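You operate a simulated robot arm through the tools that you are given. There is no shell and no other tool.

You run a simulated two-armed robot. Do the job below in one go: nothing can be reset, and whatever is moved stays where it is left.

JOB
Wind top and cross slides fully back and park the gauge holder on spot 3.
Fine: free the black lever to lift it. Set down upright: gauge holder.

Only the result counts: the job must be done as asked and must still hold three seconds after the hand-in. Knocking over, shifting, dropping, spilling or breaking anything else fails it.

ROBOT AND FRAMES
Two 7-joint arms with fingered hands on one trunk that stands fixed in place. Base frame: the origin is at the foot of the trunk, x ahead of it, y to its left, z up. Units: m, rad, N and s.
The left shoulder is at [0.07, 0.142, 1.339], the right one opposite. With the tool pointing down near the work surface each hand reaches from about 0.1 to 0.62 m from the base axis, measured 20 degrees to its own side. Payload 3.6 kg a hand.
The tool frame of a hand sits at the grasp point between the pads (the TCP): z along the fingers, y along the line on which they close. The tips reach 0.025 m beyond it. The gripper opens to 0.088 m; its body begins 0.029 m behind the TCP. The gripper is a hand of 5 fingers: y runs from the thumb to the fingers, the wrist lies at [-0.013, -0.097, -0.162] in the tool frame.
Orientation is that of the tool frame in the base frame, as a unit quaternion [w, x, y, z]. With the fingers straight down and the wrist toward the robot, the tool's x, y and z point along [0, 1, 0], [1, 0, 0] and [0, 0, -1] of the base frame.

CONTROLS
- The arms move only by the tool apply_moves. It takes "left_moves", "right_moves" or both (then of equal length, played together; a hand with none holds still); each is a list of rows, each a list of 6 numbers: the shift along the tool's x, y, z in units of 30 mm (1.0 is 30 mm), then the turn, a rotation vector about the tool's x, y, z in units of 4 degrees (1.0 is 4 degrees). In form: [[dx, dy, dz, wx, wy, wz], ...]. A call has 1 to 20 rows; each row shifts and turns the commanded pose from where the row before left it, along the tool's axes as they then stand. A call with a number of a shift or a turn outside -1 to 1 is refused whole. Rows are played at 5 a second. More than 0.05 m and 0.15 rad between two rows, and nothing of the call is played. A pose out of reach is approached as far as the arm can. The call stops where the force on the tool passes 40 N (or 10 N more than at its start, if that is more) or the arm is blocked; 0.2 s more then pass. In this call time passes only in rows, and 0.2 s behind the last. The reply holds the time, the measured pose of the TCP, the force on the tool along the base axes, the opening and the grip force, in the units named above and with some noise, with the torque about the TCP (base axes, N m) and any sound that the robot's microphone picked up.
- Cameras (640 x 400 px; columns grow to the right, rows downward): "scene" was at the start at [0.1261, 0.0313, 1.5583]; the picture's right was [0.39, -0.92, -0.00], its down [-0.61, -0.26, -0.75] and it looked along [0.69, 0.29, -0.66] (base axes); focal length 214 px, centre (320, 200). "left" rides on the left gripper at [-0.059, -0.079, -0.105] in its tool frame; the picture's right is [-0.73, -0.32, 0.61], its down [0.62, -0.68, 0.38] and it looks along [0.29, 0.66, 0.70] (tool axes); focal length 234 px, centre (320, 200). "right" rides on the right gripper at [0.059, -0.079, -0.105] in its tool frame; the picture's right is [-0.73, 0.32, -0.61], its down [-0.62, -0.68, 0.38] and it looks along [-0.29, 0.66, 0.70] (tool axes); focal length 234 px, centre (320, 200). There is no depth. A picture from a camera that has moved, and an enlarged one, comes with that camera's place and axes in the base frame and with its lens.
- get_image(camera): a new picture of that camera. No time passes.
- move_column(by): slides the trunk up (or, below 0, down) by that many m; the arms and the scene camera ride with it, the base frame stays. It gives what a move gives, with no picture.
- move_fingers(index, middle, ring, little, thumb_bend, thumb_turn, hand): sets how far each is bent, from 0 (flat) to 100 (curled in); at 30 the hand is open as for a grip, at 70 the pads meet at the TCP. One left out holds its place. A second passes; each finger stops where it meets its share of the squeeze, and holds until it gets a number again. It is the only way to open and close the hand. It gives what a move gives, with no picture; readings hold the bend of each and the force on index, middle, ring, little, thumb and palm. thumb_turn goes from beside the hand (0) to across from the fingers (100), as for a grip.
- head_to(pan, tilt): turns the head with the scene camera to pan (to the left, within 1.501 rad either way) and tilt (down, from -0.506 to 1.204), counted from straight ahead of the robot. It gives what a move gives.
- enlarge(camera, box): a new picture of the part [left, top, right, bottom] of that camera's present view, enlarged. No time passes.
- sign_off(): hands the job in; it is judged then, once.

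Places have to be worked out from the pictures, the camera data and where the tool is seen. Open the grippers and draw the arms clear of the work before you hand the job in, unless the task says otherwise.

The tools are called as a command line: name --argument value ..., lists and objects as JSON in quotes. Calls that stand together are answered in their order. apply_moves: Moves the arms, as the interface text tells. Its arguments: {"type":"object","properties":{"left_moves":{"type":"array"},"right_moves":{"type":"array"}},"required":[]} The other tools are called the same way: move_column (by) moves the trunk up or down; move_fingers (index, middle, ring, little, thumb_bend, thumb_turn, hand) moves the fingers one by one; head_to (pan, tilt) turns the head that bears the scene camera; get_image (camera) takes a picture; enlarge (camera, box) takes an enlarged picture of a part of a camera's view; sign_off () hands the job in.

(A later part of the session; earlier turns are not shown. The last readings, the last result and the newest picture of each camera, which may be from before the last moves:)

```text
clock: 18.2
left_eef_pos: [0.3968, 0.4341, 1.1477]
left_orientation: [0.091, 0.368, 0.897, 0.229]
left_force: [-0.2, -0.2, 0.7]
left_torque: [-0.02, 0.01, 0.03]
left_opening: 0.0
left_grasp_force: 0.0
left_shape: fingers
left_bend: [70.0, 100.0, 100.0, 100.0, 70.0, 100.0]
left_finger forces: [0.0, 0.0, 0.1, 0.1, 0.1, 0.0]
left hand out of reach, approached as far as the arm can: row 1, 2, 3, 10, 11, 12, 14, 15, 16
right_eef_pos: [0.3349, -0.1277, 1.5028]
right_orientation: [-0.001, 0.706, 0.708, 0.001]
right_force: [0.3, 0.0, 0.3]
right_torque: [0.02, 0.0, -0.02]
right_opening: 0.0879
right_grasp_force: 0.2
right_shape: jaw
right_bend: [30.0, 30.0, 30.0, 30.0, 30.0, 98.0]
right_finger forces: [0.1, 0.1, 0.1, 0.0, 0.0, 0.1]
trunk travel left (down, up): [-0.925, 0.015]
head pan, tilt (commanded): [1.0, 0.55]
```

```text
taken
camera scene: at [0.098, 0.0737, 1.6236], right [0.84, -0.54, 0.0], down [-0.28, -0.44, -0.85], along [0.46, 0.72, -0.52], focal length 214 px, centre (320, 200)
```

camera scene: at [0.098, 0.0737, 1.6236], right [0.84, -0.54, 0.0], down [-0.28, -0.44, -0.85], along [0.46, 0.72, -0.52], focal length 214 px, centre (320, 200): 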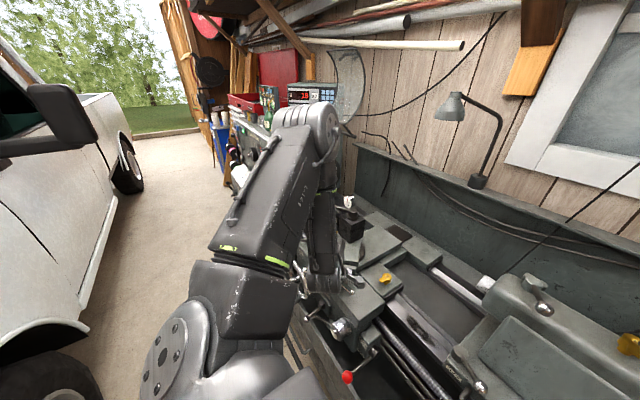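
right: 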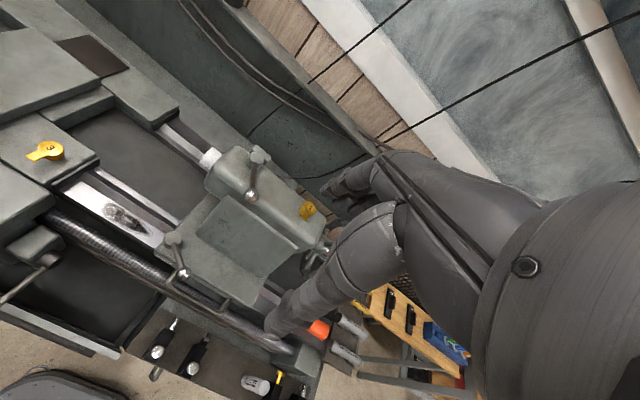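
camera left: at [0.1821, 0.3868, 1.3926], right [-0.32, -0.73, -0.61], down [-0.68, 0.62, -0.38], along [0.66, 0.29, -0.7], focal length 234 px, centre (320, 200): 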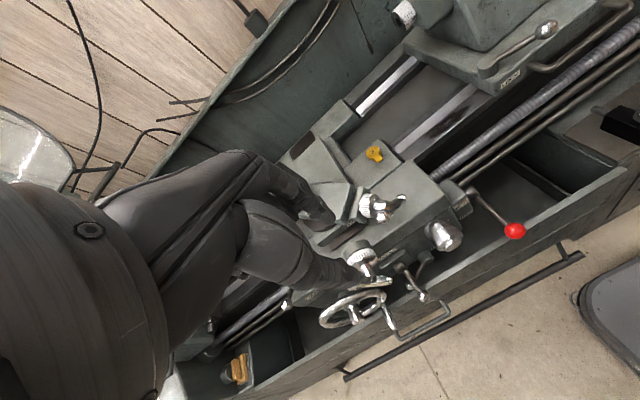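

The left arm cannot fold so close to its own shoulder for this direction; the right arm reaching across is naturally aligned with the 45° crank axis, so I'll use the right hand for the top slide and the left for the cross slide. I first back the left hand up and away.

apply_moves --left_moves '[[0, 0, -0.9, 1, 0, 0], [0, 0, -0.9, 1, 0, 0], [0, 0, -0.9, 1, 0, 0], [0, 0, -0.9, 1, 0, 0], [0, 0, -0.9, 1, 0, 0], [0, 0, -0.9, 1, 0, 0], [0, 0, -0.9, 1, 0, 0], [0, 0, -0.9, 1, 0, 0], [1, 0, 0, 0, 0, 1], [1, 0, 0, 0, 0, 1], [1, 0, 0, 0, 0, 1], [1, 0, 0, 0, 0, 1], [1, 0, 0, 0, 0, 1], [1, 0, 0, 0, 0, 1]]'

get_image --camera "scene"

```text
clock: 21.2
left_eef_pos: [0.2626, 0.5494, 1.3502]
left_orientation: [-0.005, 0.562, 0.827, -0.025]
left_force: [0.3, 0.7, 0.4]
left_torque: [-0.04, 0.01, -0.01]
left_opening: 0.0001
left_grasp_force: 0.1
left_shape: fingers
left_bend: [70.0, 100.0, 100.0, 100.0, 70.0, 100.0]
left_finger forces: [0.0, 0.0, 0.0, 0.0, 0.1, 0.1]
left hand out of reach, approached as far as the arm can: row 2, 3
right_eef_pos: [0.3332, -0.1268, 1.5025]
right_orientation: [0.0, 0.707, 0.708, 0.001]
right_force: [0.0, 0.2, -0.8]
right_torque: [0.03, -0.03, -0.01]
right_opening: 0.0878
right_grasp_force: 0.1
right_shape: jaw
right_bend: [30.0, 30.0, 30.0, 30.0, 30.0, 98.0]
right_finger forces: [0.1, 0.1, 0.0, 0.1, 0.0, 0.0]
trunk travel left (down, up): [-0.925, 0.015]
head pan, tilt (commanded): [1.0, 0.55]
```

```text
taken
camera scene: at [0.0964, 0.0757, 1.6236], right [0.84, -0.54, 0.0], down [-0.28, -0.44, -0.85], along [0.46, 0.72, -0.52], focal length 214 px, centre (320, 200)
```

scene: 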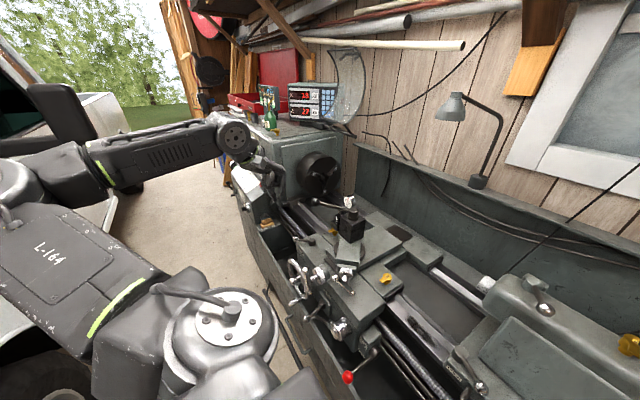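

Left hand is back and clear. Now I lower the trunk 0.25 m, form the right hand's poker and bring the right hand across in front of the top-slide crank.

move_column --by -0.25

move_fingers --hand "right" --index 70 --middle 100 --ring 100 --little 100 --thumb_bend 70 --thumb_turn 100

apply_moves --right_moves '[[0.946, 0.125, 0.208, 0, 0, 0], [0.946, 0.125, 0.208, 0, 0, 0], [0.946, 0.125, 0.208, 0, 0, 0], [0.946, 0.125, 0.208, 0, 0, 0], [0.946, 0.125, 0.208, 0, 0, 0], [0.946, 0.125, 0.208, 0, 0, 0], [0.946, 0.125, 0.208, 0, 0, 0], [0.946, 0.125, 0.208, 0, 0, 0], [0, 0, 0, 0, 0, -1], [0, 0, 0, 0, 0, -1], [0, 0, 0, 0, 0, -1], [0, 0, 0, 0, 0, -1], [0, 0, 0, 0, 0, -1], [0, 0, 0, 0, 0, -1], [0, 0, 0, 0, 0, -1], [0, 0, 0, 0, 0, -1], [0, 0, 0, 0, 0, -1], [0, 0, 0, 0, 0, -1], [0, 0, 0, 0, 0, -1], [0, 0, 0, 0, 0, -0.25]]'

get_image --camera "scene"

```text
clock: 23.8
left_eef_pos: [0.2637, 0.5491, 1.1017]
left_orientation: [-0.007, 0.562, 0.827, -0.024]
left_force: [0.5, 0.4, 0.6]
left_torque: [-0.01, 0.0, -0.02]
left_opening: 0.0
left_grasp_force: 0.0
left_shape: fingers
left_bend: [70.0, 100.0, 100.0, 100.0, 70.0, 100.0]
left_finger forces: [0.0, 0.0, 0.0, 0.0, 0.1, 0.1]
right_eef_pos: [0.3336, -0.1276, 1.2522]
right_orientation: [-0.001, 0.706, 0.708, 0.001]
right_force: [-0.8, 0.1, -0.1]
right_torque: [0.04, 0.0, 0.0]
right_opening: 0.0876
right_grasp_force: 0.1
right_shape: jaw
right_bend: [30.0, 30.0, 30.0, 30.0, 30.0, 98.0]
right_finger forces: [0.0, 0.0, 0.0, 0.0, 0.0, 0.1]
trunk travel left (down, up): [-0.675, 0.265]
head pan, tilt (commanded): [1.0, 0.55]
```

```text
clock: 24.8
left_eef_pos: [0.2644, 0.5468, 1.0995]
left_orientation: [-0.006, 0.561, 0.828, -0.024]
left_force: [-0.6, -0.3, -1.0]
left_torque: [0.03, -0.04, -0.01]
left_opening: 0.0
left_grasp_force: 0.1
left_shape: fingers
left_bend: [70.0, 100.0, 100.0, 100.0, 70.0, 100.0]
left_finger forces: [0.0, 0.0, 0.0, 0.0, 0.0, 0.1]
right_eef_pos: [0.333, -0.1275, 1.2529]
right_orientation: [-0.001, 0.706, 0.708, 0.0]
right_force: [0.3, 0.5, -0.6]
right_torque: [0.01, 0.03, 0.01]
right_opening: 0.0
right_grasp_force: 0.0
right_shape: fingers
right_bend: [70.0, 100.0, 100.0, 100.0, 70.0, 100.0]
right_finger forces: [0.0, 0.0, 0.0, 0.0, 0.0, 0.1]
trunk travel left (down, up): [-0.675, 0.265]
head pan, tilt (commanded): [1.0, 0.55]
```

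```text
clock: 29.0
left_eef_pos: [0.2648, 0.5492, 1.0988]
left_orientation: [-0.006, 0.561, 0.828, -0.025]
left_force: [-0.3, 0.4, 0.6]
left_torque: [0.01, 0.01, 0.0]
left_opening: 0.0001
left_grasp_force: 0.0
left_shape: fingers
left_bend: [70.0, 100.0, 100.0, 100.0, 70.0, 100.0]
left_finger forces: [0.1, 0.0, 0.0, 0.0, 0.0, 0.1]
right_eef_pos: [0.3621, 0.0989, 1.2035]
right_orientation: [0.0, 0.382, 0.924, 0.001]
right_force: [0.1, 0.0, 0.9]
right_torque: [-0.02, 0.01, 0.02]
right_opening: 0.0004
right_grasp_force: 0.1
right_shape: fingers
right_bend: [70.0, 100.0, 100.0, 100.0, 70.0, 100.0]
right_finger forces: [0.0, 0.0, 0.1, 0.0, 0.0, 0.1]
trunk travel left (down, up): [-0.675, 0.265]
head pan, tilt (commanded): [1.0, 0.55]
```

```text
taken
camera scene: at [0.0972, 0.0747, 1.3736], right [0.84, -0.54, 0.0], down [-0.28, -0.44, -0.85], along [0.46, 0.72, -0.52], focal length 214 px, centre (320, 200)
```

scene: 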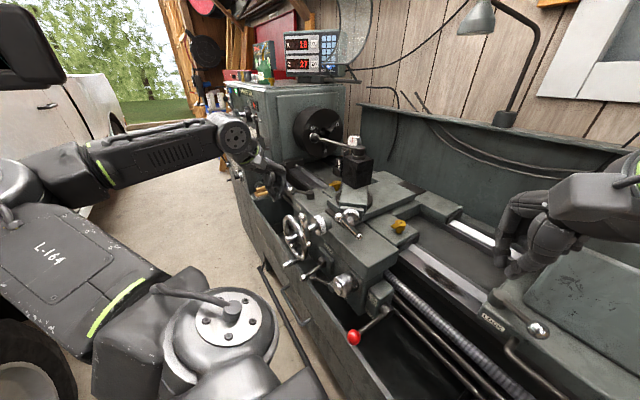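

The right arm reaches well. I continue left to stand in front of the crank axis and pitch the fingers forward.

apply_moves --right_moves '[[0.7125, 0.642, 0.208, 0, 0, 0], [0.7125, 0.642, 0.208, 0, 0, 0], [0.7125, 0.642, 0.208, 0, 0, 0], [0.7125, 0.642, 0.208, 0, 0, 0], [0.7125, 0.642, 0.208, 0, 0, 0], [0.7125, 0.642, 0.208, 0, 0, 0], [0.7125, 0.642, 0.208, 0, 0, 0], [0.7125, 0.642, 0.208, 0, 0, 0], [0, 0, 0, -1, 0, 0], [0, 0, 0, -1, 0, 0], [0, 0, 0, -1, 0, 0], [0, 0, 0, -1, 0, 0], [0, 0, 0, -1, 0, 0], [0, 0, 0, -1, 0, 0], [0, 0, 0, -1, 0, 0], [0, 0, 0, -1, 0, 0], [0, 0, 0, -1, 0, 0], [0, 0, 0, -1, 0, 0], [0, 0, 0, -1, 0, 0], [0, 0, 0, -1, 0, 0]]'

get_image --camera "scene"

get_image --camera "right"

```text
clock: 33.2
left_eef_pos: [0.265, 0.5474, 1.1009]
left_orientation: [-0.005, 0.561, 0.827, -0.024]
left_force: [-0.6, 0.6, -1.0]
left_torque: [-0.02, -0.05, -0.03]
left_opening: 0.0001
left_grasp_force: 0.0
left_shape: fingers
left_bend: [70.0, 100.0, 100.0, 100.0, 70.0, 100.0]
left_finger forces: [0.0, 0.0, 0.1, 0.0, 0.1, 0.0]
right_eef_pos: [0.354, 0.3015, 1.1604]
right_orientation: [0.155, 0.35, 0.844, 0.377]
right_force: [0.2, -0.7, 0.3]
right_torque: [-0.02, 0.02, 0.0]
right_opening: 0.0
right_grasp_force: 0.2
right_shape: fingers
right_bend: [70.0, 100.0, 100.0, 100.0, 70.0, 100.0]
right_finger forces: [0.0, 0.0, 0.0, 0.0, 0.0, 0.0]
right hand out of reach, approached as far as the arm can: row 8
trunk travel left (down, up): [-0.675, 0.265]
head pan, tilt (commanded): [1.0, 0.55]
```

```text
taken
camera scene: at [0.0973, 0.0747, 1.3736], right [0.84, -0.54, 0.0], down [-0.28, -0.44, -0.85], along [0.46, 0.72, -0.52], focal length 214 px, centre (320, 200)
```

scene: 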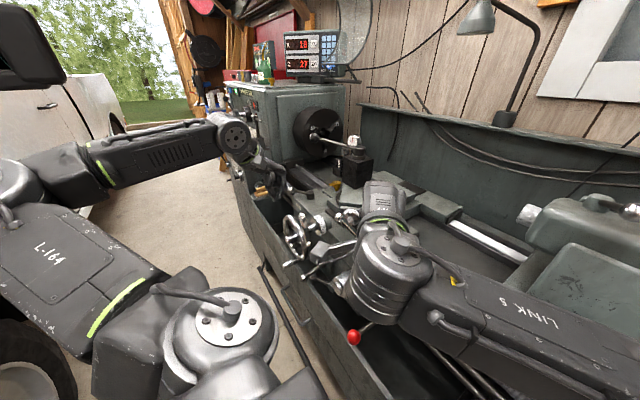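

```text
taken
camera right: at [0.2207, 0.2504, 1.1702], right [0.35, -0.68, 0.65], down [0.32, -0.56, -0.76], along [0.88, 0.47, 0.02], focal length 234 px, centre (320, 200)
```

right: 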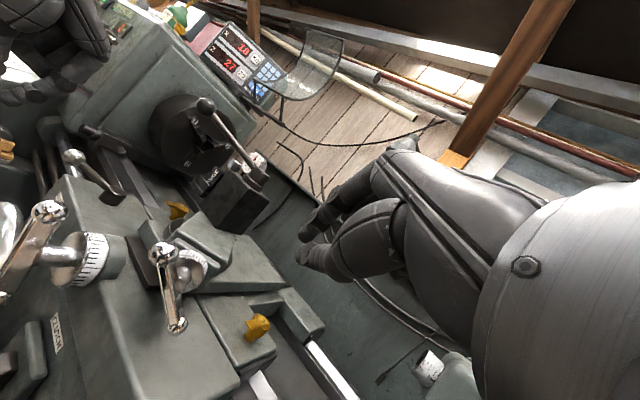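

The right camera confirms both crank positions to within a few mm. I move to the pre-contact position in front of and above the top-slide crank and finish the pitch.

apply_moves --right_moves '[[0.3625, -0.199, 0.825, 0, 0, 0], [0.3625, -0.199, 0.825, 0, 0, 0], [0.3625, -0.199, 0.825, 0, 0, 0], [0.3625, -0.199, 0.825, 0, 0, 0], [0, 0, 0, -1, 0, 0], [0, 0, 0, -1, 0, 0], [0, 0, 0, -1, 0, 0]]'

get_image --camera "right"

get_image --camera "left"

```text
clock: 34.8
left_eef_pos: [0.2632, 0.5492, 1.0996]
left_orientation: [-0.006, 0.561, 0.827, -0.025]
left_force: [1.1, -0.5, -0.2]
left_torque: [-0.02, 0.0, 0.0]
left_opening: 0.0
left_grasp_force: 0.0
left_shape: fingers
left_bend: [70.0, 100.0, 100.0, 100.0, 70.0, 100.0]
left_finger forces: [0.0, 0.0, 0.0, 0.1, 0.0, 0.0]
right_eef_pos: [0.3688, 0.3548, 1.0885]
right_orientation: [0.192, 0.331, 0.8, 0.463]
right_force: [0.2, 0.1, -0.6]
right_torque: [-0.04, 0.01, 0.02]
right_opening: 0.0
right_grasp_force: 0.0
right_shape: fingers
right_bend: [70.0, 100.0, 100.0, 100.0, 70.0, 100.0]
right_finger forces: [0.2, 0.1, 0.1, 0.0, 0.0, 0.0]
right hand out of reach, approached as far as the arm can: row 3, 4
trunk travel left (down, up): [-0.675, 0.265]
head pan, tilt (commanded): [1.0, 0.55]
```

```text
taken
camera right: at [0.2354, 0.3039, 1.0713], right [0.26, -0.77, 0.58], down [0.44, -0.45, -0.78], along [0.86, 0.45, 0.22], focal length 234 px, centre (320, 200)
```

right: 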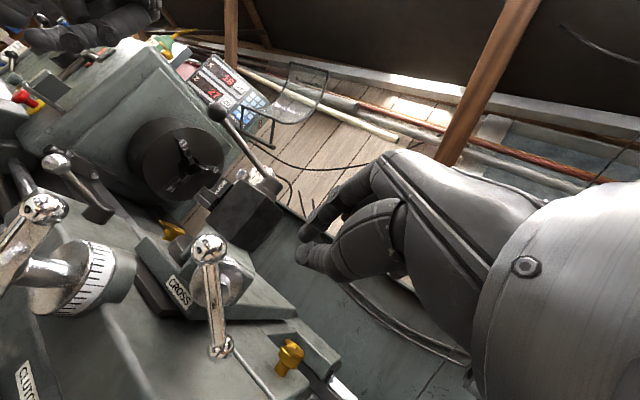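

```text
taken
camera left: at [0.2169, 0.4679, 1.2097], right [-0.05, -0.81, -0.58], down [-0.88, 0.31, -0.36], along [0.48, 0.49, -0.73], focal length 234 px, centre (320, 200)
```

left: 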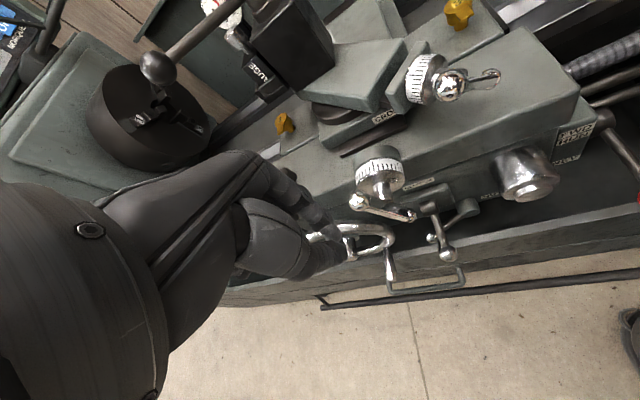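

The wrist is at its bend limit with 45° yaw; I yaw the hand 20° further left (more in line with the forearm, still only ~35° off the crank axis) and re-check reach.

apply_moves --right_moves '[[0, 0, 0, 0, 0.866, -0.5], [0, 0, 0, 0, 0.866, -0.5], [0, 0, 0, 0, 0.866, -0.5], [0, 0, 0, 0, 0.866, -0.5], [0, 0, 0, 0, 0.866, -0.5], [-0.68, -0.25, 0.34, 0, 0, 0]]'

head_to --pan 0.85 --tilt 0.65

get_image --camera "scene"

get_image --camera "right"

```text
clock: 36.2
left_eef_pos: [0.2653, 0.5477, 1.0996]
left_orientation: [-0.007, 0.561, 0.827, -0.025]
left_force: [0.8, -0.1, -0.2]
left_torque: [0.02, 0.01, 0.02]
left_opening: 0.0
left_grasp_force: 0.1
left_shape: fingers
left_bend: [70.0, 100.0, 100.0, 100.0, 70.0, 100.0]
left_finger forces: [0.1, 0.1, 0.1, 0.0, 0.0, 0.1]
right_eef_pos: [0.3901, 0.3513, 1.077]
right_orientation: [0.107, 0.187, 0.845, 0.489]
right_force: [0.3, 0.0, -0.4]
right_torque: [-0.01, 0.0, 0.0]
right_opening: 0.0002
right_grasp_force: 0.1
right_shape: fingers
right_bend: [70.0, 100.0, 100.0, 100.0, 70.0, 100.0]
right_finger forces: [0.0, 0.0, 0.0, 0.0, 0.1, 0.0]
trunk travel left (down, up): [-0.675, 0.265]
head pan, tilt (commanded): [1.0, 0.55]
```

```text
clock: 36.9
left_eef_pos: [0.2645, 0.5476, 1.1008]
left_orientation: [-0.006, 0.562, 0.827, -0.025]
left_force: [-0.2, -0.6, -0.1]
left_torque: [-0.02, 0.01, -0.02]
left_opening: 0.0
left_grasp_force: 0.0
left_shape: fingers
left_bend: [70.0, 100.0, 100.0, 100.0, 70.0, 100.0]
left_finger forces: [0.1, 0.0, 0.0, 0.0, 0.1, 0.0]
right_eef_pos: [0.3883, 0.3516, 1.0767]
right_orientation: [0.108, 0.187, 0.845, 0.489]
right_force: [0.1, -0.5, -0.6]
right_torque: [-0.02, 0.0, -0.02]
right_opening: 0.0
right_grasp_force: 0.0
right_shape: fingers
right_bend: [70.0, 100.0, 100.0, 100.0, 70.0, 100.0]
right_finger forces: [0.0, 0.0, 0.0, 0.1, 0.0, 0.0]
trunk travel left (down, up): [-0.675, 0.265]
head pan, tilt (commanded): [0.85, 0.649]
```

```text
taken
camera scene: at [0.1058, 0.0645, 1.3649], right [0.75, -0.66, 0.0], down [-0.4, -0.45, -0.8], along [0.53, 0.6, -0.6], focal length 214 px, centre (320, 200)
```

scene: 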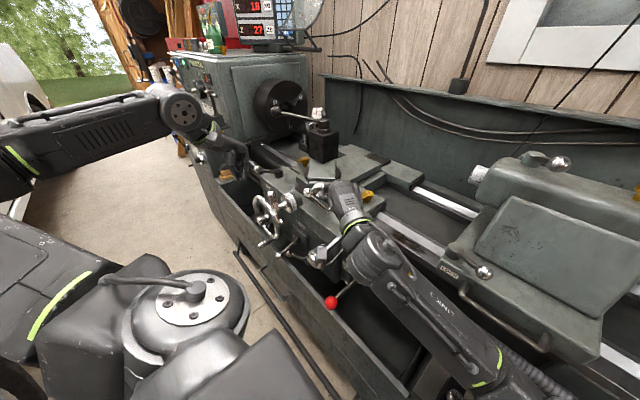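

```text
taken
camera right: at [0.281, 0.2579, 1.0599], right [0.5, -0.64, 0.58], down [0.56, -0.27, -0.78], along [0.66, 0.72, 0.22], focal length 234 px, centre (320, 200)
```

right: 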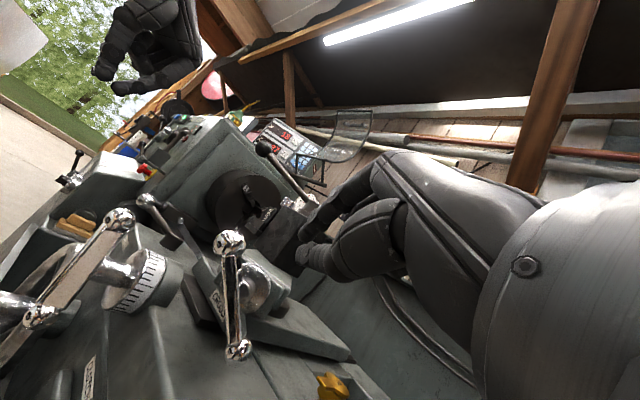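

Reach is fine now and the fingers sit just right of and above the ball. I zoom to check the relation, then push in along the fingers.

enlarge --camera "right" --box '[160, 180, 360, 380]'

enlarge --camera "scene" --box '[280, 140, 400, 260]'

```text
2.00 times, centred on (260, 280) of right
camera zoom: at [0.281, 0.2579, 1.0599], right [0.5, -0.64, 0.58], down [0.56, -0.27, -0.78], along [0.66, 0.72, 0.22], focal length 468 px, centre (440, 40)
```

zoom: 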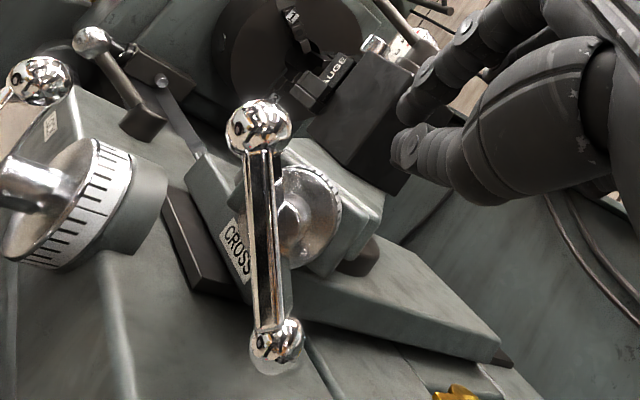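

```text
3.33 times, centred on (340, 200) of scene
camera zoom: at [0.1058, 0.0645, 1.3649], right [0.75, -0.66, 0.0], down [-0.4, -0.45, -0.8], along [0.53, 0.6, -0.6], focal length 715 px, centre (253, 200)
```

zoom: 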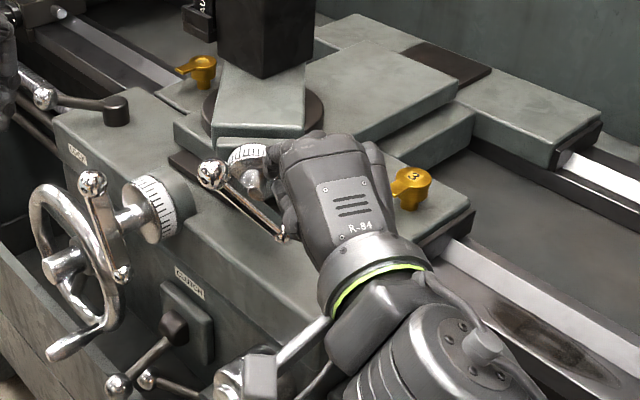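

The bar lies clear of the poker. I insert ~70 mm along the fingers beside the bar and push the ball counter-clockwise (as seen from the operator) by a first arc.

apply_moves --right_moves '[[0, 0, 0.78, 0, 0, 0], [0, 0, 0.78, 0, 0, 0], [0, 0, 0.78, 0, 0, 0], [0.43, 0.064, 0.143, 0, 0, 0], [0.386, -0.103, 0.222, 0, 0, 0], [0.276, -0.253, 0.262, 0, 0, 0]]'

enlarge --camera "scene" --box '[260, 140, 380, 260]'

enlarge --camera "left" --box '[320, 20, 560, 220]'

enlarge --camera "scene" --box '[220, 0, 320, 50]'

```text
clock: 38.3
left_eef_pos: [0.2653, 0.5489, 1.1]
left_orientation: [-0.006, 0.561, 0.827, -0.025]
left_force: [-0.1, -0.1, -1.0]
left_torque: [-0.01, -0.03, -0.01]
left_opening: 0.0
left_grasp_force: 0.1
left_shape: fingers
left_bend: [70.0, 100.0, 100.0, 100.0, 70.0, 100.0]
left_finger forces: [0.1, 0.0, 0.1, 0.1, 0.0, 0.0]
right_eef_pos: [0.4057, 0.4086, 1.0431]
right_orientation: [0.108, 0.187, 0.845, 0.489]
right_force: [-0.3, 0.7, 0.7]
right_torque: [0.04, 0.04, -0.03]
right_opening: 0.0
right_grasp_force: 0.0
right_shape: fingers
right_bend: [70.0, 100.0, 100.0, 100.0, 70.0, 100.0]
right_finger forces: [0.0, 0.1, 0.0, 0.1, 0.1, 0.1]
right hand out of reach, approached as far as the arm can: row 3, 4, 5, 6
trunk travel left (down, up): [-0.675, 0.265]
head pan, tilt (commanded): [0.85, 0.649]
```

```text
3.33 times, centred on (320, 200) of scene
camera zoom: at [0.1056, 0.0649, 1.3648], right [0.75, -0.66, 0.0], down [-0.4, -0.45, -0.8], along [0.53, 0.6, -0.6], focal length 715 px, centre (320, 200)
```

zoom: 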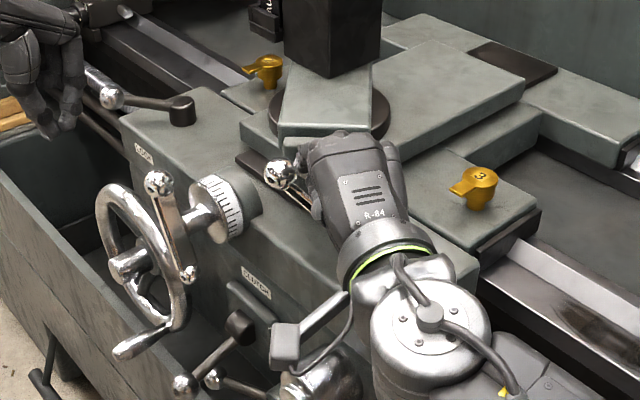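

```text
2.00 times, centred on (440, 120) of left
camera zoom: at [0.2167, 0.4684, 1.2095], right [-0.05, -0.81, -0.58], down [-0.88, 0.31, -0.36], along [0.48, 0.49, -0.73], focal length 468 px, centre (80, 360)
```

zoom: 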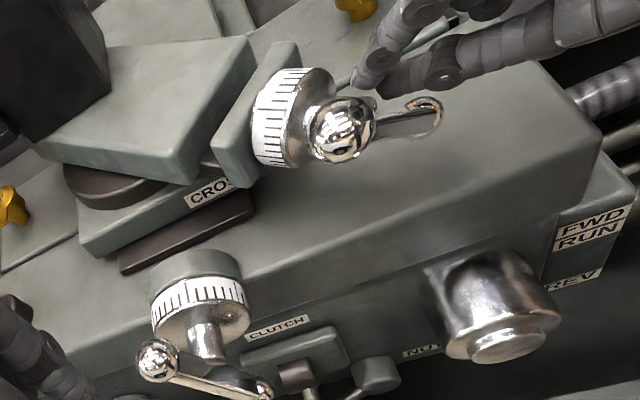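

```text
6.40 times, centred on (270, 25) of scene
camera zoom: at [0.1056, 0.0649, 1.3648], right [0.75, -0.66, 0.0], down [-0.4, -0.45, -0.8], along [0.53, 0.6, -0.6], focal length 1373 px, centre (640, 1320)
```

zoom: 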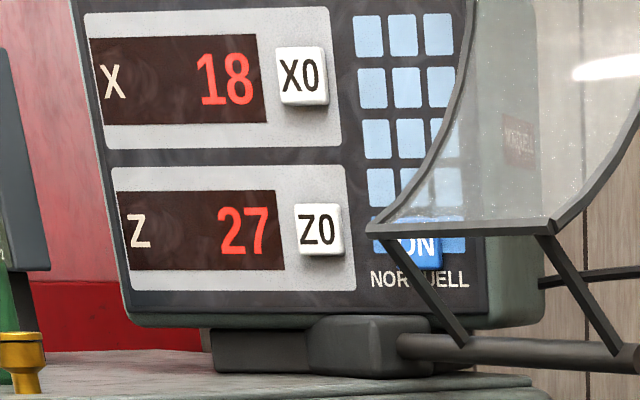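

The right arm reaches its limit just at the crank (max ≈0.47 m shoulder–wrist), so it can't circle there. I withdraw the right hand; the left hand with only ~15° yaw and a flat forward poker should serve both cranks.

apply_moves --right_moves '[[0, 0, -1, 0, 0, 0], [0, 0, -1, 0, 0, 0], [0, 0, -1, 0, 0, 0], [0, 0, -1, 0, 0, 0], [0, 0, 0, 1, 0, 0], [0, 0, 0, 1, 0, 0], [0, 0, 0, 1, 0, 0], [0, 0, 0, 1, 0, 0], [0, 0, 0, 1, 0, 0], [0, 0, 0, 1, 0, 0], [0, 0, 0, 1, 0, 0], [0, 0, 0, 1, 0, 0], [0, 0, 0, 1, 0, 0], [0, 0, 0, 1, 0, 0], [0, 0, 0, 1, 0, 0], [0, 0, 0, 1, 0, 0], [0, 0, 0, 1, 0, 0], [0, 0, 0, 1, 0, 0], [0, 0, 0, 1, 0, 0]]'

apply_moves --right_moves '[[-0.332, -0.948, -0.267, 0, 0, 0.5], [-0.332, -0.948, -0.267, 0, 0, 0.5], [-0.332, -0.948, -0.267, 0, 0, 0.5], [-0.332, -0.948, -0.267, 0, 0, 0.5], [-0.332, -0.948, -0.267, 0, 0, 0.5], [-0.332, -0.948, -0.267, 0, 0, 0.5], [-0.332, -0.948, -0.267, 0, 0, 0.5], [-0.332, -0.948, -0.267, 0, 0, 0.5]]'

get_image --camera "scene"

```text
clock: 42.3
left_eef_pos: [0.2645, 0.5483, 1.1007]
left_orientation: [-0.006, 0.561, 0.828, -0.024]
left_force: [-1.0, 1.0, -0.4]
left_torque: [0.0, 0.01, 0.01]
left_opening: 0.0003
left_grasp_force: 0.1
left_shape: fingers
left_bend: [70.0, 100.0, 100.0, 100.0, 70.0, 100.0]
left_finger forces: [0.0, 0.0, 0.0, 0.0, 0.0, 0.0]
right_eef_pos: [0.3613, 0.3121, 1.1044]
right_orientation: [0.0, 0.216, 0.976, 0.0]
right_force: [0.4, -0.1, -0.4]
right_torque: [0.02, 0.03, -0.01]
right_opening: 0.0
right_grasp_force: 0.1
right_shape: fingers
right_bend: [70.0, 100.0, 100.0, 100.0, 70.0, 100.0]
right_finger forces: [0.1, 0.1, 0.1, 0.0, 0.1, 0.1]
trunk travel left (down, up): [-0.675, 0.265]
head pan, tilt (commanded): [0.85, 0.649]
```

```text
clock: 44.1
left_eef_pos: [0.2645, 0.5467, 1.1014]
left_orientation: [-0.006, 0.561, 0.828, -0.024]
left_force: [-0.7, 0.6, 0.3]
left_torque: [0.02, -0.01, 0.0]
left_opening: 0.0
left_grasp_force: 0.1
left_shape: fingers
left_bend: [70.0, 100.0, 100.0, 100.0, 70.0, 100.0]
left_finger forces: [0.1, 0.0, 0.0, 0.0, 0.0, 0.0]
right_eef_pos: [0.3095, 0.0752, 1.1674]
right_orientation: [0.0, 0.351, 0.936, 0.002]
right_force: [-0.5, 0.1, 0.7]
right_torque: [0.04, 0.04, 0.02]
right_opening: 0.0002
right_grasp_force: 0.0
right_shape: fingers
right_bend: [70.0, 100.0, 100.0, 100.0, 70.0, 100.0]
right_finger forces: [0.0, 0.0, 0.0, 0.1, 0.0, 0.0]
trunk travel left (down, up): [-0.675, 0.265]
head pan, tilt (commanded): [0.85, 0.649]
```

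```text
taken
camera scene: at [0.1051, 0.0629, 1.365], right [0.75, -0.66, 0.0], down [-0.4, -0.45, -0.8], along [0.53, 0.6, -0.6], focal length 214 px, centre (320, 200)
```

scene: 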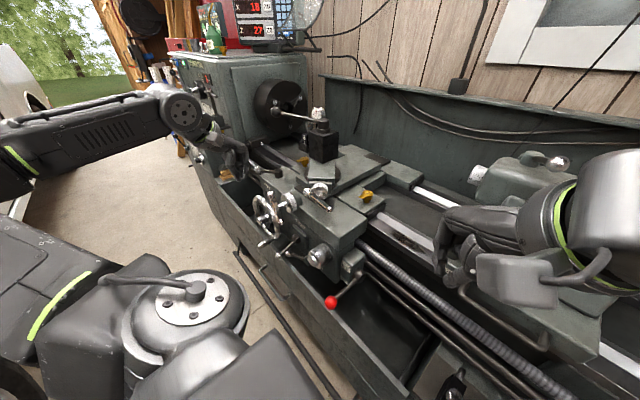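

I move the right hand further right out of view, raise the trunk 0.2 m (the left wrist must stay ≥0.3 m from its shoulder), and pitch the left hand forward in free space.

move_column --by 0.2

apply_moves --left_moves '[[0, 0, 0, -1, 0, -0.1], [0, 0, 0, -1, 0, -0.1], [0, 0, 0, -1, 0, -0.1], [0, 0, 0, -1, 0, -0.1], [0, 0, 0, -1, 0, -0.1], [0, 0, 0, -1, 0, -0.1], [0, 0, 0, -1, 0, -0.1], [0, 0, 0, -1, 0, 0], [0, 0, 0, -1, 0, 0], [0, 0, 0, -1, 0, 0], [0, 0, 0, -1, 0, 0], [0, 0, 0, -1, 0, 0], [0, 0, 0, -1, 0, 0], [0, 0, 0, -1, 0, 0], [0, 0, 0, -1, 0, 0]]' --right_moves '[[-0.627, -0.717, 0, 0, 0, 1], [-0.627, -0.717, 0, 0, 0, 1], [-0.627, -0.717, 0, 0, 0, 1], [-0.627, -0.717, 0, 0, 0, 1], [-0.627, -0.717, 0, 0, 0, 1], [-0.627, -0.717, 0, 0, 0, 1], [0, 0, 0, 0, 0, 1], [0, 0, 0, 0, 0, 1], [0, 0, 0, 0, 0, 1], [0, 0, 0, 0, 0, 1], [0, 0, 0, 0, 0, 0], [0, 0, 0, 0, 0, 0], [0, 0, 0, 0, 0, 0], [0, 0, 0, 0, 0, 0], [0, 0, 0, 0, 0, 0]]'

get_image --camera "scene"

```text
clock: 46.3
left_eef_pos: [0.2649, 0.5486, 1.2997]
left_orientation: [-0.006, 0.561, 0.828, -0.024]
left_force: [-0.2, -0.2, 0.2]
left_torque: [0.0, -0.01, 0.0]
left_opening: 0.0
left_grasp_force: 0.1
left_shape: fingers
left_bend: [70.0, 100.0, 100.0, 100.0, 70.0, 100.0]
left_finger forces: [0.0, 0.0, 0.0, 0.1, 0.0, 0.1]
right_eef_pos: [0.31, 0.0772, 1.3681]
right_orientation: [0.0, 0.35, 0.937, 0.001]
right_force: [0.7, -0.6, 0.2]
right_torque: [-0.01, -0.01, 0.02]
right_opening: 0.0
right_grasp_force: 0.0
right_shape: fingers
right_bend: [70.0, 100.0, 100.0, 100.0, 70.0, 100.0]
right_finger forces: [0.0, 0.0, 0.0, 0.0, 0.0, 0.0]
trunk travel left (down, up): [-0.875, 0.065]
head pan, tilt (commanded): [0.85, 0.649]
```

```text
clock: 49.5
left_eef_pos: [0.2921, 0.5159, 1.3314]
left_orientation: [0.246, 0.471, 0.765, 0.363]
left_force: [-0.8, 0.2, -0.4]
left_torque: [0.0, 0.01, -0.01]
left_opening: 0.0
left_grasp_force: 0.2
left_shape: fingers
left_bend: [70.0, 100.0, 100.0, 100.0, 70.0, 100.0]
left_finger forces: [0.0, 0.1, 0.1, 0.0, 0.0, 0.0]
left hand out of reach, approached as far as the arm can: row 11, 12, 13, 14, 15
right_eef_pos: [0.2823, -0.0892, 1.3688]
right_orientation: [-0.001, 0.65, 0.76, 0.001]
right_force: [-0.5, 0.3, 0.2]
right_torque: [0.02, 0.01, 0.02]
right_opening: 0.0001
right_grasp_force: 0.2
right_shape: fingers
right_bend: [70.0, 100.0, 100.0, 100.0, 70.0, 100.0]
right_finger forces: [0.0, 0.0, 0.0, 0.1, 0.1, 0.1]
right hand out of reach, approached as far as the arm can: row 6
trunk travel left (down, up): [-0.875, 0.065]
head pan, tilt (commanded): [0.85, 0.649]
```

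```text
taken
camera scene: at [0.1057, 0.0639, 1.5649], right [0.75, -0.66, 0.0], down [-0.4, -0.45, -0.8], along [0.53, 0.6, -0.6], focal length 214 px, centre (320, 200)
```

scene: 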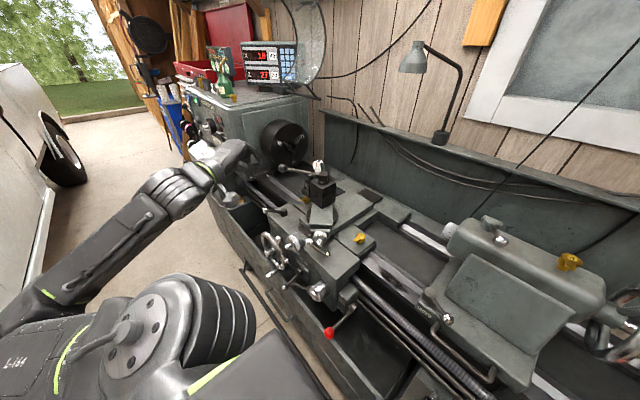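

Only the minimum wrist distance stopped it (pitch ≈38° down, yaw 24° now). I lower the hand first, which opens the elbow, and then finish the pitch.

apply_moves --left_moves '[[0.104, -0.632, 0.539, 0, 0, 0], [0.104, -0.632, 0.539, 0, 0, 0], [0.104, -0.632, 0.539, 0, 0, 0], [0.104, -0.632, 0.539, 0, 0, 0], [0.104, -0.632, 0.539, 0, 0, 0], [0.104, -0.632, 0.539, 0, 0, 0], [0.104, -0.632, 0.539, 0, 0, 0], [0.104, -0.632, 0.539, 0, 0, 0]]'

get_image --camera "scene"

get_image --camera "left"

```text
clock: 51.3
left_eef_pos: [0.2916, 0.538, 1.1314]
left_orientation: [0.245, 0.47, 0.766, 0.364]
left_force: [0.5, -0.2, -0.3]
left_torque: [-0.03, 0.02, 0.01]
left_opening: 0.0001
left_grasp_force: 0.0
left_shape: fingers
left_bend: [70.0, 100.0, 100.0, 100.0, 70.0, 100.0]
left_finger forces: [0.0, 0.1, 0.1, 0.0, 0.0, 0.1]
right_eef_pos: [0.2836, -0.0881, 1.3686]
right_orientation: [-0.001, 0.649, 0.761, 0.0]
right_force: [0.0, -0.7, -0.2]
right_torque: [0.02, 0.01, -0.04]
right_opening: 0.0
right_grasp_force: 0.0
right_shape: fingers
right_bend: [70.0, 100.0, 100.0, 100.0, 70.0, 100.0]
right_finger forces: [0.0, 0.0, 0.1, 0.1, 0.0, 0.0]
trunk travel left (down, up): [-0.875, 0.065]
head pan, tilt (commanded): [0.85, 0.649]
```

```text
taken
camera scene: at [0.1061, 0.0647, 1.5648], right [0.75, -0.66, 0.0], down [-0.4, -0.45, -0.8], along [0.53, 0.6, -0.6], focal length 214 px, centre (320, 200)
```

scene: 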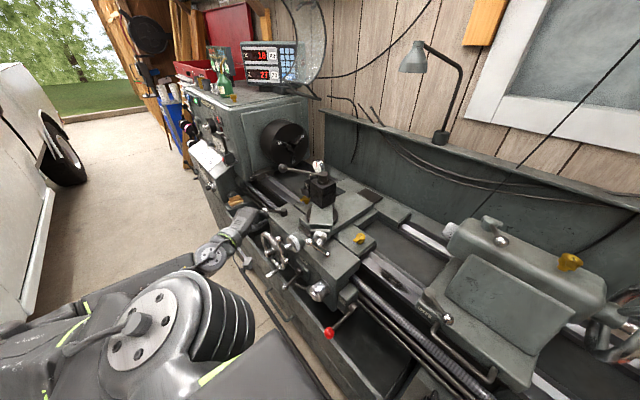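

```text
taken
camera left: at [0.1984, 0.427, 1.136], right [0.58, -0.55, -0.6], down [-0.37, 0.49, -0.79], along [0.73, 0.68, 0.08], focal length 234 px, centre (320, 200)
```

left: 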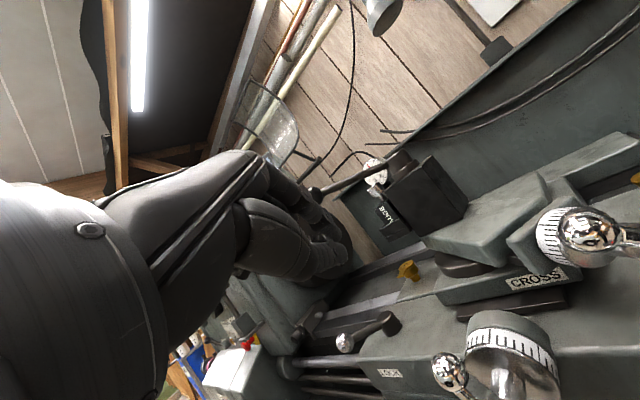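

The left arm now works elbow-low. I finish the pitch to ~30° and bring the left poker to the pre-entry point at the top-slide crank.

apply_moves --left_moves '[[0, 0, 0, -1, 0, 0], [0, 0, 0, -1, 0, 0], [-0.894, -0.317, 0.119, 0, 0, 0], [-0.894, -0.317, 0.119, 0, 0, 0], [-0.894, -0.317, 0.119, 0, 0, 0], [-0.894, -0.317, 0.119, 0, 0, 0], [-0.894, -0.317, 0.119, 0, 0, 0], [-0.894, -0.317, 0.119, 0, 0, 0]]'

get_image --camera "scene"

get_image --camera "left"

```text
clock: 53.1
left_eef_pos: [0.316, 0.46, 1.1519]
left_orientation: [0.262, 0.452, 0.74, 0.424]
left_force: [0.0, -0.1, 0.4]
left_torque: [0.01, -0.03, -0.04]
left_opening: 0.0
left_grasp_force: 0.1
left_shape: fingers
left_bend: [70.0, 100.0, 100.0, 100.0, 70.0, 100.0]
left_finger forces: [0.1, 0.0, 0.0, 0.0, 0.1, 0.1]
left hand out of reach, approached as far as the arm can: row 4, 5, 6, 7, 8
right_eef_pos: [0.2827, -0.0893, 1.3693]
right_orientation: [-0.001, 0.65, 0.76, 0.001]
right_force: [0.4, 1.0, 0.3]
right_torque: [-0.06, 0.03, -0.01]
right_opening: 0.0
right_grasp_force: 0.0
right_shape: fingers
right_bend: [70.0, 100.0, 100.0, 100.0, 70.0, 100.0]
right_finger forces: [0.0, 0.0, 0.0, 0.0, 0.0, 0.0]
trunk travel left (down, up): [-0.875, 0.065]
head pan, tilt (commanded): [0.85, 0.649]
```

```text
taken
camera scene: at [0.1062, 0.0649, 1.5647], right [0.75, -0.66, 0.0], down [-0.4, -0.45, -0.8], along [0.53, 0.6, -0.61], focal length 214 px, centre (320, 200)
```

scene: 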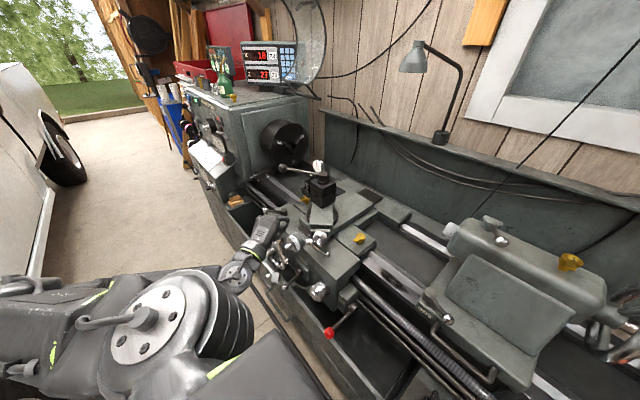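

```text
taken
camera left: at [0.2257, 0.3481, 1.1363], right [0.65, -0.48, -0.58], down [-0.29, 0.55, -0.78], along [0.7, 0.68, 0.22], focal length 234 px, centre (320, 200)
```

left: 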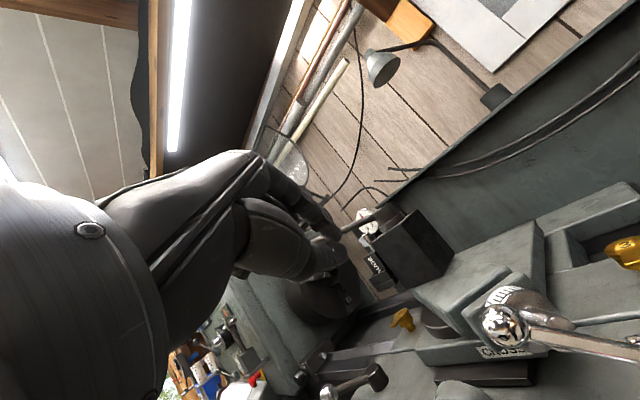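

Again the minimum distance binds. I raise the trunk by 0.06 m and go down before going right.

move_column --by 0.06

apply_moves --left_moves '[[0, -0.778, 0.453, 0, 0, 0], [0, -0.778, 0.453, 0, 0, 0], [0, -0.778, 0.453, 0, 0, 0], [0, -0.778, 0.453, 0, 0, 0], [0, -0.778, 0.453, 0, 0, 0], [-0.915, 0, 0, 0, 0, 0], [-0.915, 0, 0, 0, 0, 0], [-0.915, 0, 0, 0, 0, 0]]'

get_image --camera "scene"

get_image --camera "left"

```text
clock: 54.1
left_eef_pos: [0.3154, 0.4582, 1.2116]
left_orientation: [0.263, 0.453, 0.739, 0.425]
left_force: [0.6, -0.4, -0.2]
left_torque: [0.0, 0.0, 0.01]
left_opening: 0.0
left_grasp_force: 0.1
left_shape: fingers
left_bend: [70.0, 100.0, 100.0, 100.0, 70.0, 100.0]
left_finger forces: [0.1, 0.1, 0.0, 0.1, 0.0, 0.0]
right_eef_pos: [0.2818, -0.0901, 1.43]
right_orientation: [0.0, 0.65, 0.76, 0.001]
right_force: [-0.5, 0.4, -1.1]
right_torque: [0.02, 0.03, 0.0]
right_opening: 0.0
right_grasp_force: 0.2
right_shape: fingers
right_bend: [70.0, 100.0, 100.0, 100.0, 70.0, 100.0]
right_finger forces: [0.0, 0.0, 0.1, 0.0, 0.0, 0.0]
trunk travel left (down, up): [-0.935, 0.005]
head pan, tilt (commanded): [0.85, 0.649]
```

```text
clock: 55.9
left_eef_pos: [0.3554, 0.4409, 1.1832]
left_orientation: [0.261, 0.454, 0.74, 0.423]
left_force: [-0.2, 0.4, 0.1]
left_torque: [-0.02, -0.02, 0.02]
left_opening: 0.0
left_grasp_force: 0.0
left_shape: fingers
left_bend: [70.0, 100.0, 100.0, 100.0, 70.0, 100.0]
left_finger forces: [0.0, 0.0, 0.0, 0.0, 0.0, 0.1]
left hand out of reach, approached as far as the arm can: row 2, 3, 4, 5, 6, 7, 8
right_eef_pos: [0.2835, -0.089, 1.4291]
right_orientation: [-0.001, 0.649, 0.761, 0.001]
right_force: [0.1, -0.8, -0.7]
right_torque: [0.06, 0.01, 0.01]
right_opening: 0.0
right_grasp_force: 0.0
right_shape: fingers
right_bend: [70.0, 100.0, 100.0, 100.0, 70.0, 100.0]
right_finger forces: [0.0, 0.0, 0.1, 0.1, 0.0, 0.0]
trunk travel left (down, up): [-0.935, 0.005]
head pan, tilt (commanded): [0.85, 0.649]
```

```text
taken
camera scene: at [0.1071, 0.0646, 1.6247], right [0.75, -0.66, 0.0], down [-0.4, -0.45, -0.8], along [0.53, 0.6, -0.61], focal length 214 px, centre (320, 200)
```

scene: 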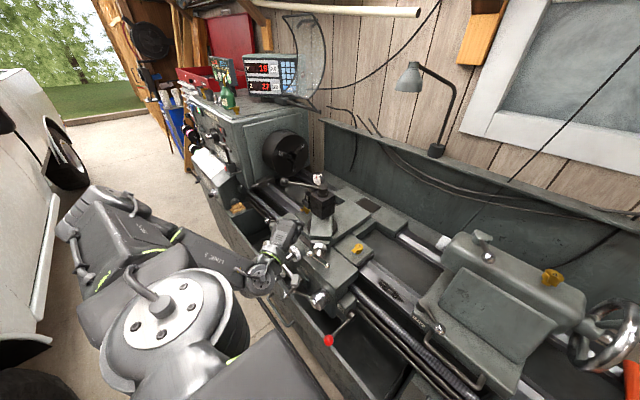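

```text
taken
camera left: at [0.2654, 0.3307, 1.1682], right [0.65, -0.49, -0.58], down [-0.29, 0.55, -0.78], along [0.7, 0.68, 0.21], focal length 234 px, centre (320, 200)
```

left: 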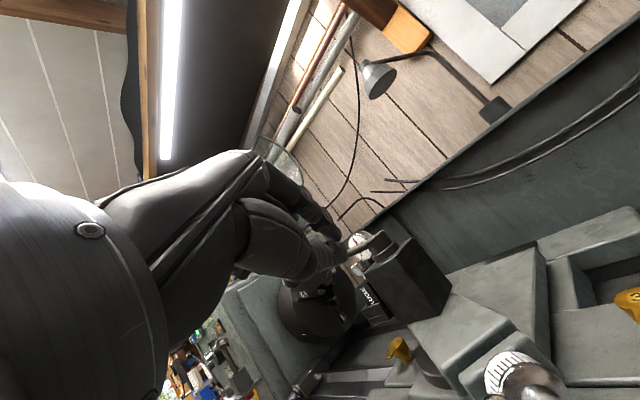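

The wrist bends too far with this yaw. A poker pointing almost straight ahead (yaw ≈5°) is still ~45° to the crank plane, which suffices, so I back off, yaw the hand −20° and lower the trunk to suit.

apply_moves --left_moves '[[0.62, -0.095, -0.5, 0, 0, 0], [0.62, -0.095, -0.5, 0, 0, 0], [0.62, -0.095, -0.5, 0, 0, 0], [0.62, -0.095, -0.5, 0, 0, 0], [0, 0, 0, 0, -0.864, 0.504], [0, 0, 0, 0, -0.864, 0.504], [0, 0, 0, 0, -0.864, 0.504], [0, 0, 0, 0, -0.864, 0.504], [0, 0, 0, 0, -0.864, 0.504]]'

get_image --camera "scene"

```text
clock: 57.9
left_eef_pos: [0.2696, 0.4828, 1.2035]
left_orientation: [0.332, 0.574, 0.649, 0.372]
left_force: [0.2, 0.2, 0.5]
left_torque: [0.0, 0.0, 0.01]
left_opening: 0.0
left_grasp_force: 0.1
left_shape: fingers
left_bend: [70.0, 100.0, 100.0, 100.0, 70.0, 100.0]
left_finger forces: [0.0, 0.1, 0.0, 0.0, 0.1, 0.0]
right_eef_pos: [0.2839, -0.0887, 1.429]
right_orientation: [-0.001, 0.649, 0.761, 0.0]
right_force: [-0.2, -0.9, 0.2]
right_torque: [-0.02, 0.01, 0.0]
right_opening: 0.0001
right_grasp_force: 0.1
right_shape: fingers
right_bend: [70.0, 100.0, 100.0, 100.0, 70.0, 100.0]
right_finger forces: [0.1, 0.1, 0.0, 0.1, 0.1, 0.1]
trunk travel left (down, up): [-0.935, 0.005]
head pan, tilt (commanded): [0.85, 0.649]
```

```text
taken
camera scene: at [0.1064, 0.0647, 1.6248], right [0.75, -0.66, 0.0], down [-0.4, -0.45, -0.8], along [0.53, 0.6, -0.6], focal length 214 px, centre (320, 200)
```

scene: 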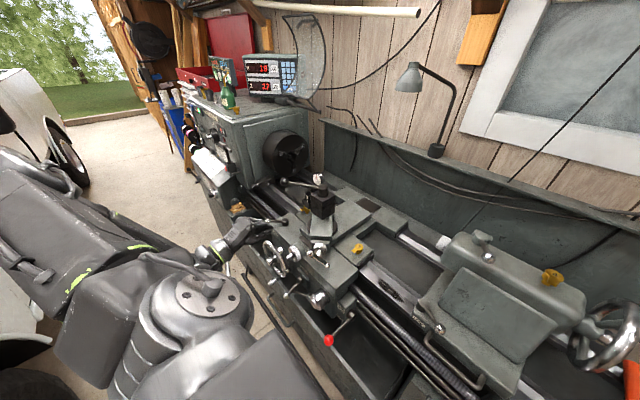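

Yaw is 7°, tilt 30°. I lower the trunk 0.18 m and then go to the pre-entry point for the top crank.

move_column --by -0.17

get_image --camera "left"

```text
clock: 59.8
left_eef_pos: [0.2694, 0.4807, 1.0328]
left_orientation: [0.332, 0.574, 0.649, 0.373]
left_force: [0.8, 0.3, 0.5]
left_torque: [-0.01, 0.0, 0.01]
left_opening: 0.0003
left_grasp_force: 0.0
left_shape: fingers
left_bend: [70.0, 100.0, 100.0, 100.0, 70.0, 100.0]
left_finger forces: [0.0, 0.0, 0.0, 0.1, 0.0, 0.0]
right_eef_pos: [0.2834, -0.0895, 1.2593]
right_orientation: [-0.001, 0.649, 0.761, 0.001]
right_force: [1.2, 0.0, 0.1]
right_torque: [-0.02, 0.0, 0.0]
right_opening: 0.0
right_grasp_force: 0.0
right_shape: fingers
right_bend: [70.0, 100.0, 100.0, 100.0, 70.0, 100.0]
right_finger forces: [0.0, 0.1, 0.1, 0.0, 0.1, 0.1]
trunk travel left (down, up): [-0.765, 0.175]
head pan, tilt (commanded): [0.85, 0.649]
```

```text
taken
camera left: at [0.1471, 0.4081, 1.0174], right [0.45, -0.68, -0.58], down [-0.09, 0.62, -0.78], along [0.89, 0.4, 0.22], focal length 234 px, centre (320, 200)
```

left: 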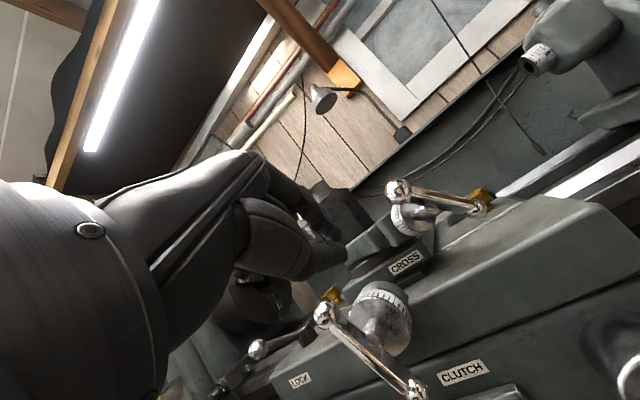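

Both cranks project where I expect in this camera (within ~3 mm). I move to the pre-entry point above right of the top ball.

apply_moves --left_moves '[[-0.673, 0.605, 0.371, 0, 0, 0], [-0.673, 0.605, 0.371, 0, 0, 0], [-0.673, 0.605, 0.371, 0, 0, 0], [-0.673, 0.605, 0.371, 0, 0, 0]]'

get_image --camera "left"

get_image --camera "scene"

```text
clock: 60.8
left_eef_pos: [0.3555, 0.4097, 1.0744]
left_orientation: [0.331, 0.574, 0.649, 0.373]
left_force: [0.5, -0.9, 0.5]
left_torque: [-0.01, 0.0, -0.01]
left_opening: 0.0
left_grasp_force: 0.1
left_shape: fingers
left_bend: [70.0, 100.0, 100.0, 100.0, 70.0, 100.0]
left_finger forces: [0.0, 0.1, 0.1, 0.1, 0.1, 0.0]
right_eef_pos: [0.2835, -0.0907, 1.2595]
right_orientation: [-0.001, 0.649, 0.76, 0.0]
right_force: [0.0, -0.5, 0.2]
right_torque: [0.0, 0.01, -0.01]
right_opening: 0.0
right_grasp_force: 0.0
right_shape: fingers
right_bend: [70.0, 100.0, 100.0, 100.0, 70.0, 100.0]
right_finger forces: [0.1, 0.0, 0.0, 0.0, 0.0, 0.1]
trunk travel left (down, up): [-0.765, 0.175]
head pan, tilt (commanded): [0.85, 0.649]
```

```text
taken
camera left: at [0.2328, 0.3366, 1.0587], right [0.45, -0.68, -0.58], down [-0.09, 0.62, -0.78], along [0.89, 0.4, 0.22], focal length 234 px, centre (320, 200)
```

left: 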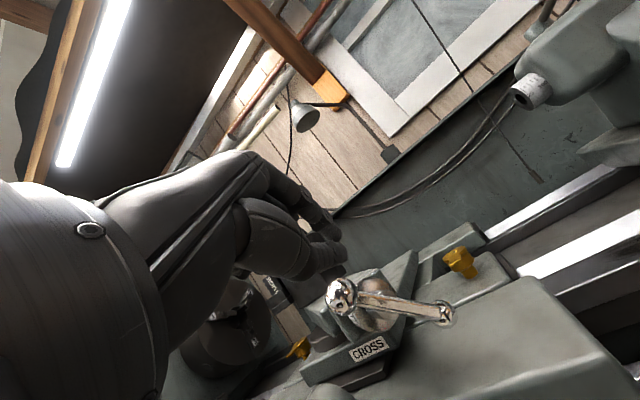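

```text
taken
camera scene: at [0.1069, 0.064, 1.4548], right [0.75, -0.66, 0.0], down [-0.4, -0.45, -0.8], along [0.53, 0.6, -0.6], focal length 214 px, centre (320, 200)
```

scene: 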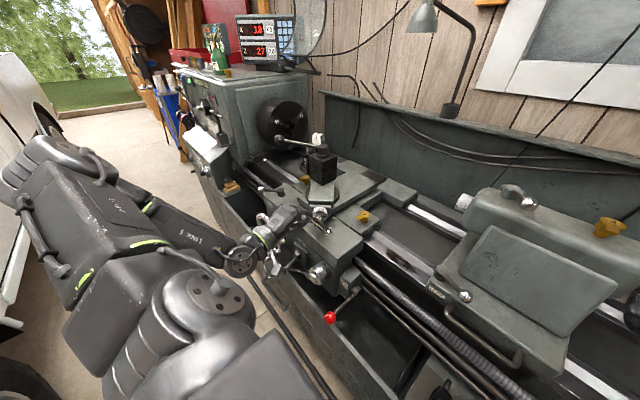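

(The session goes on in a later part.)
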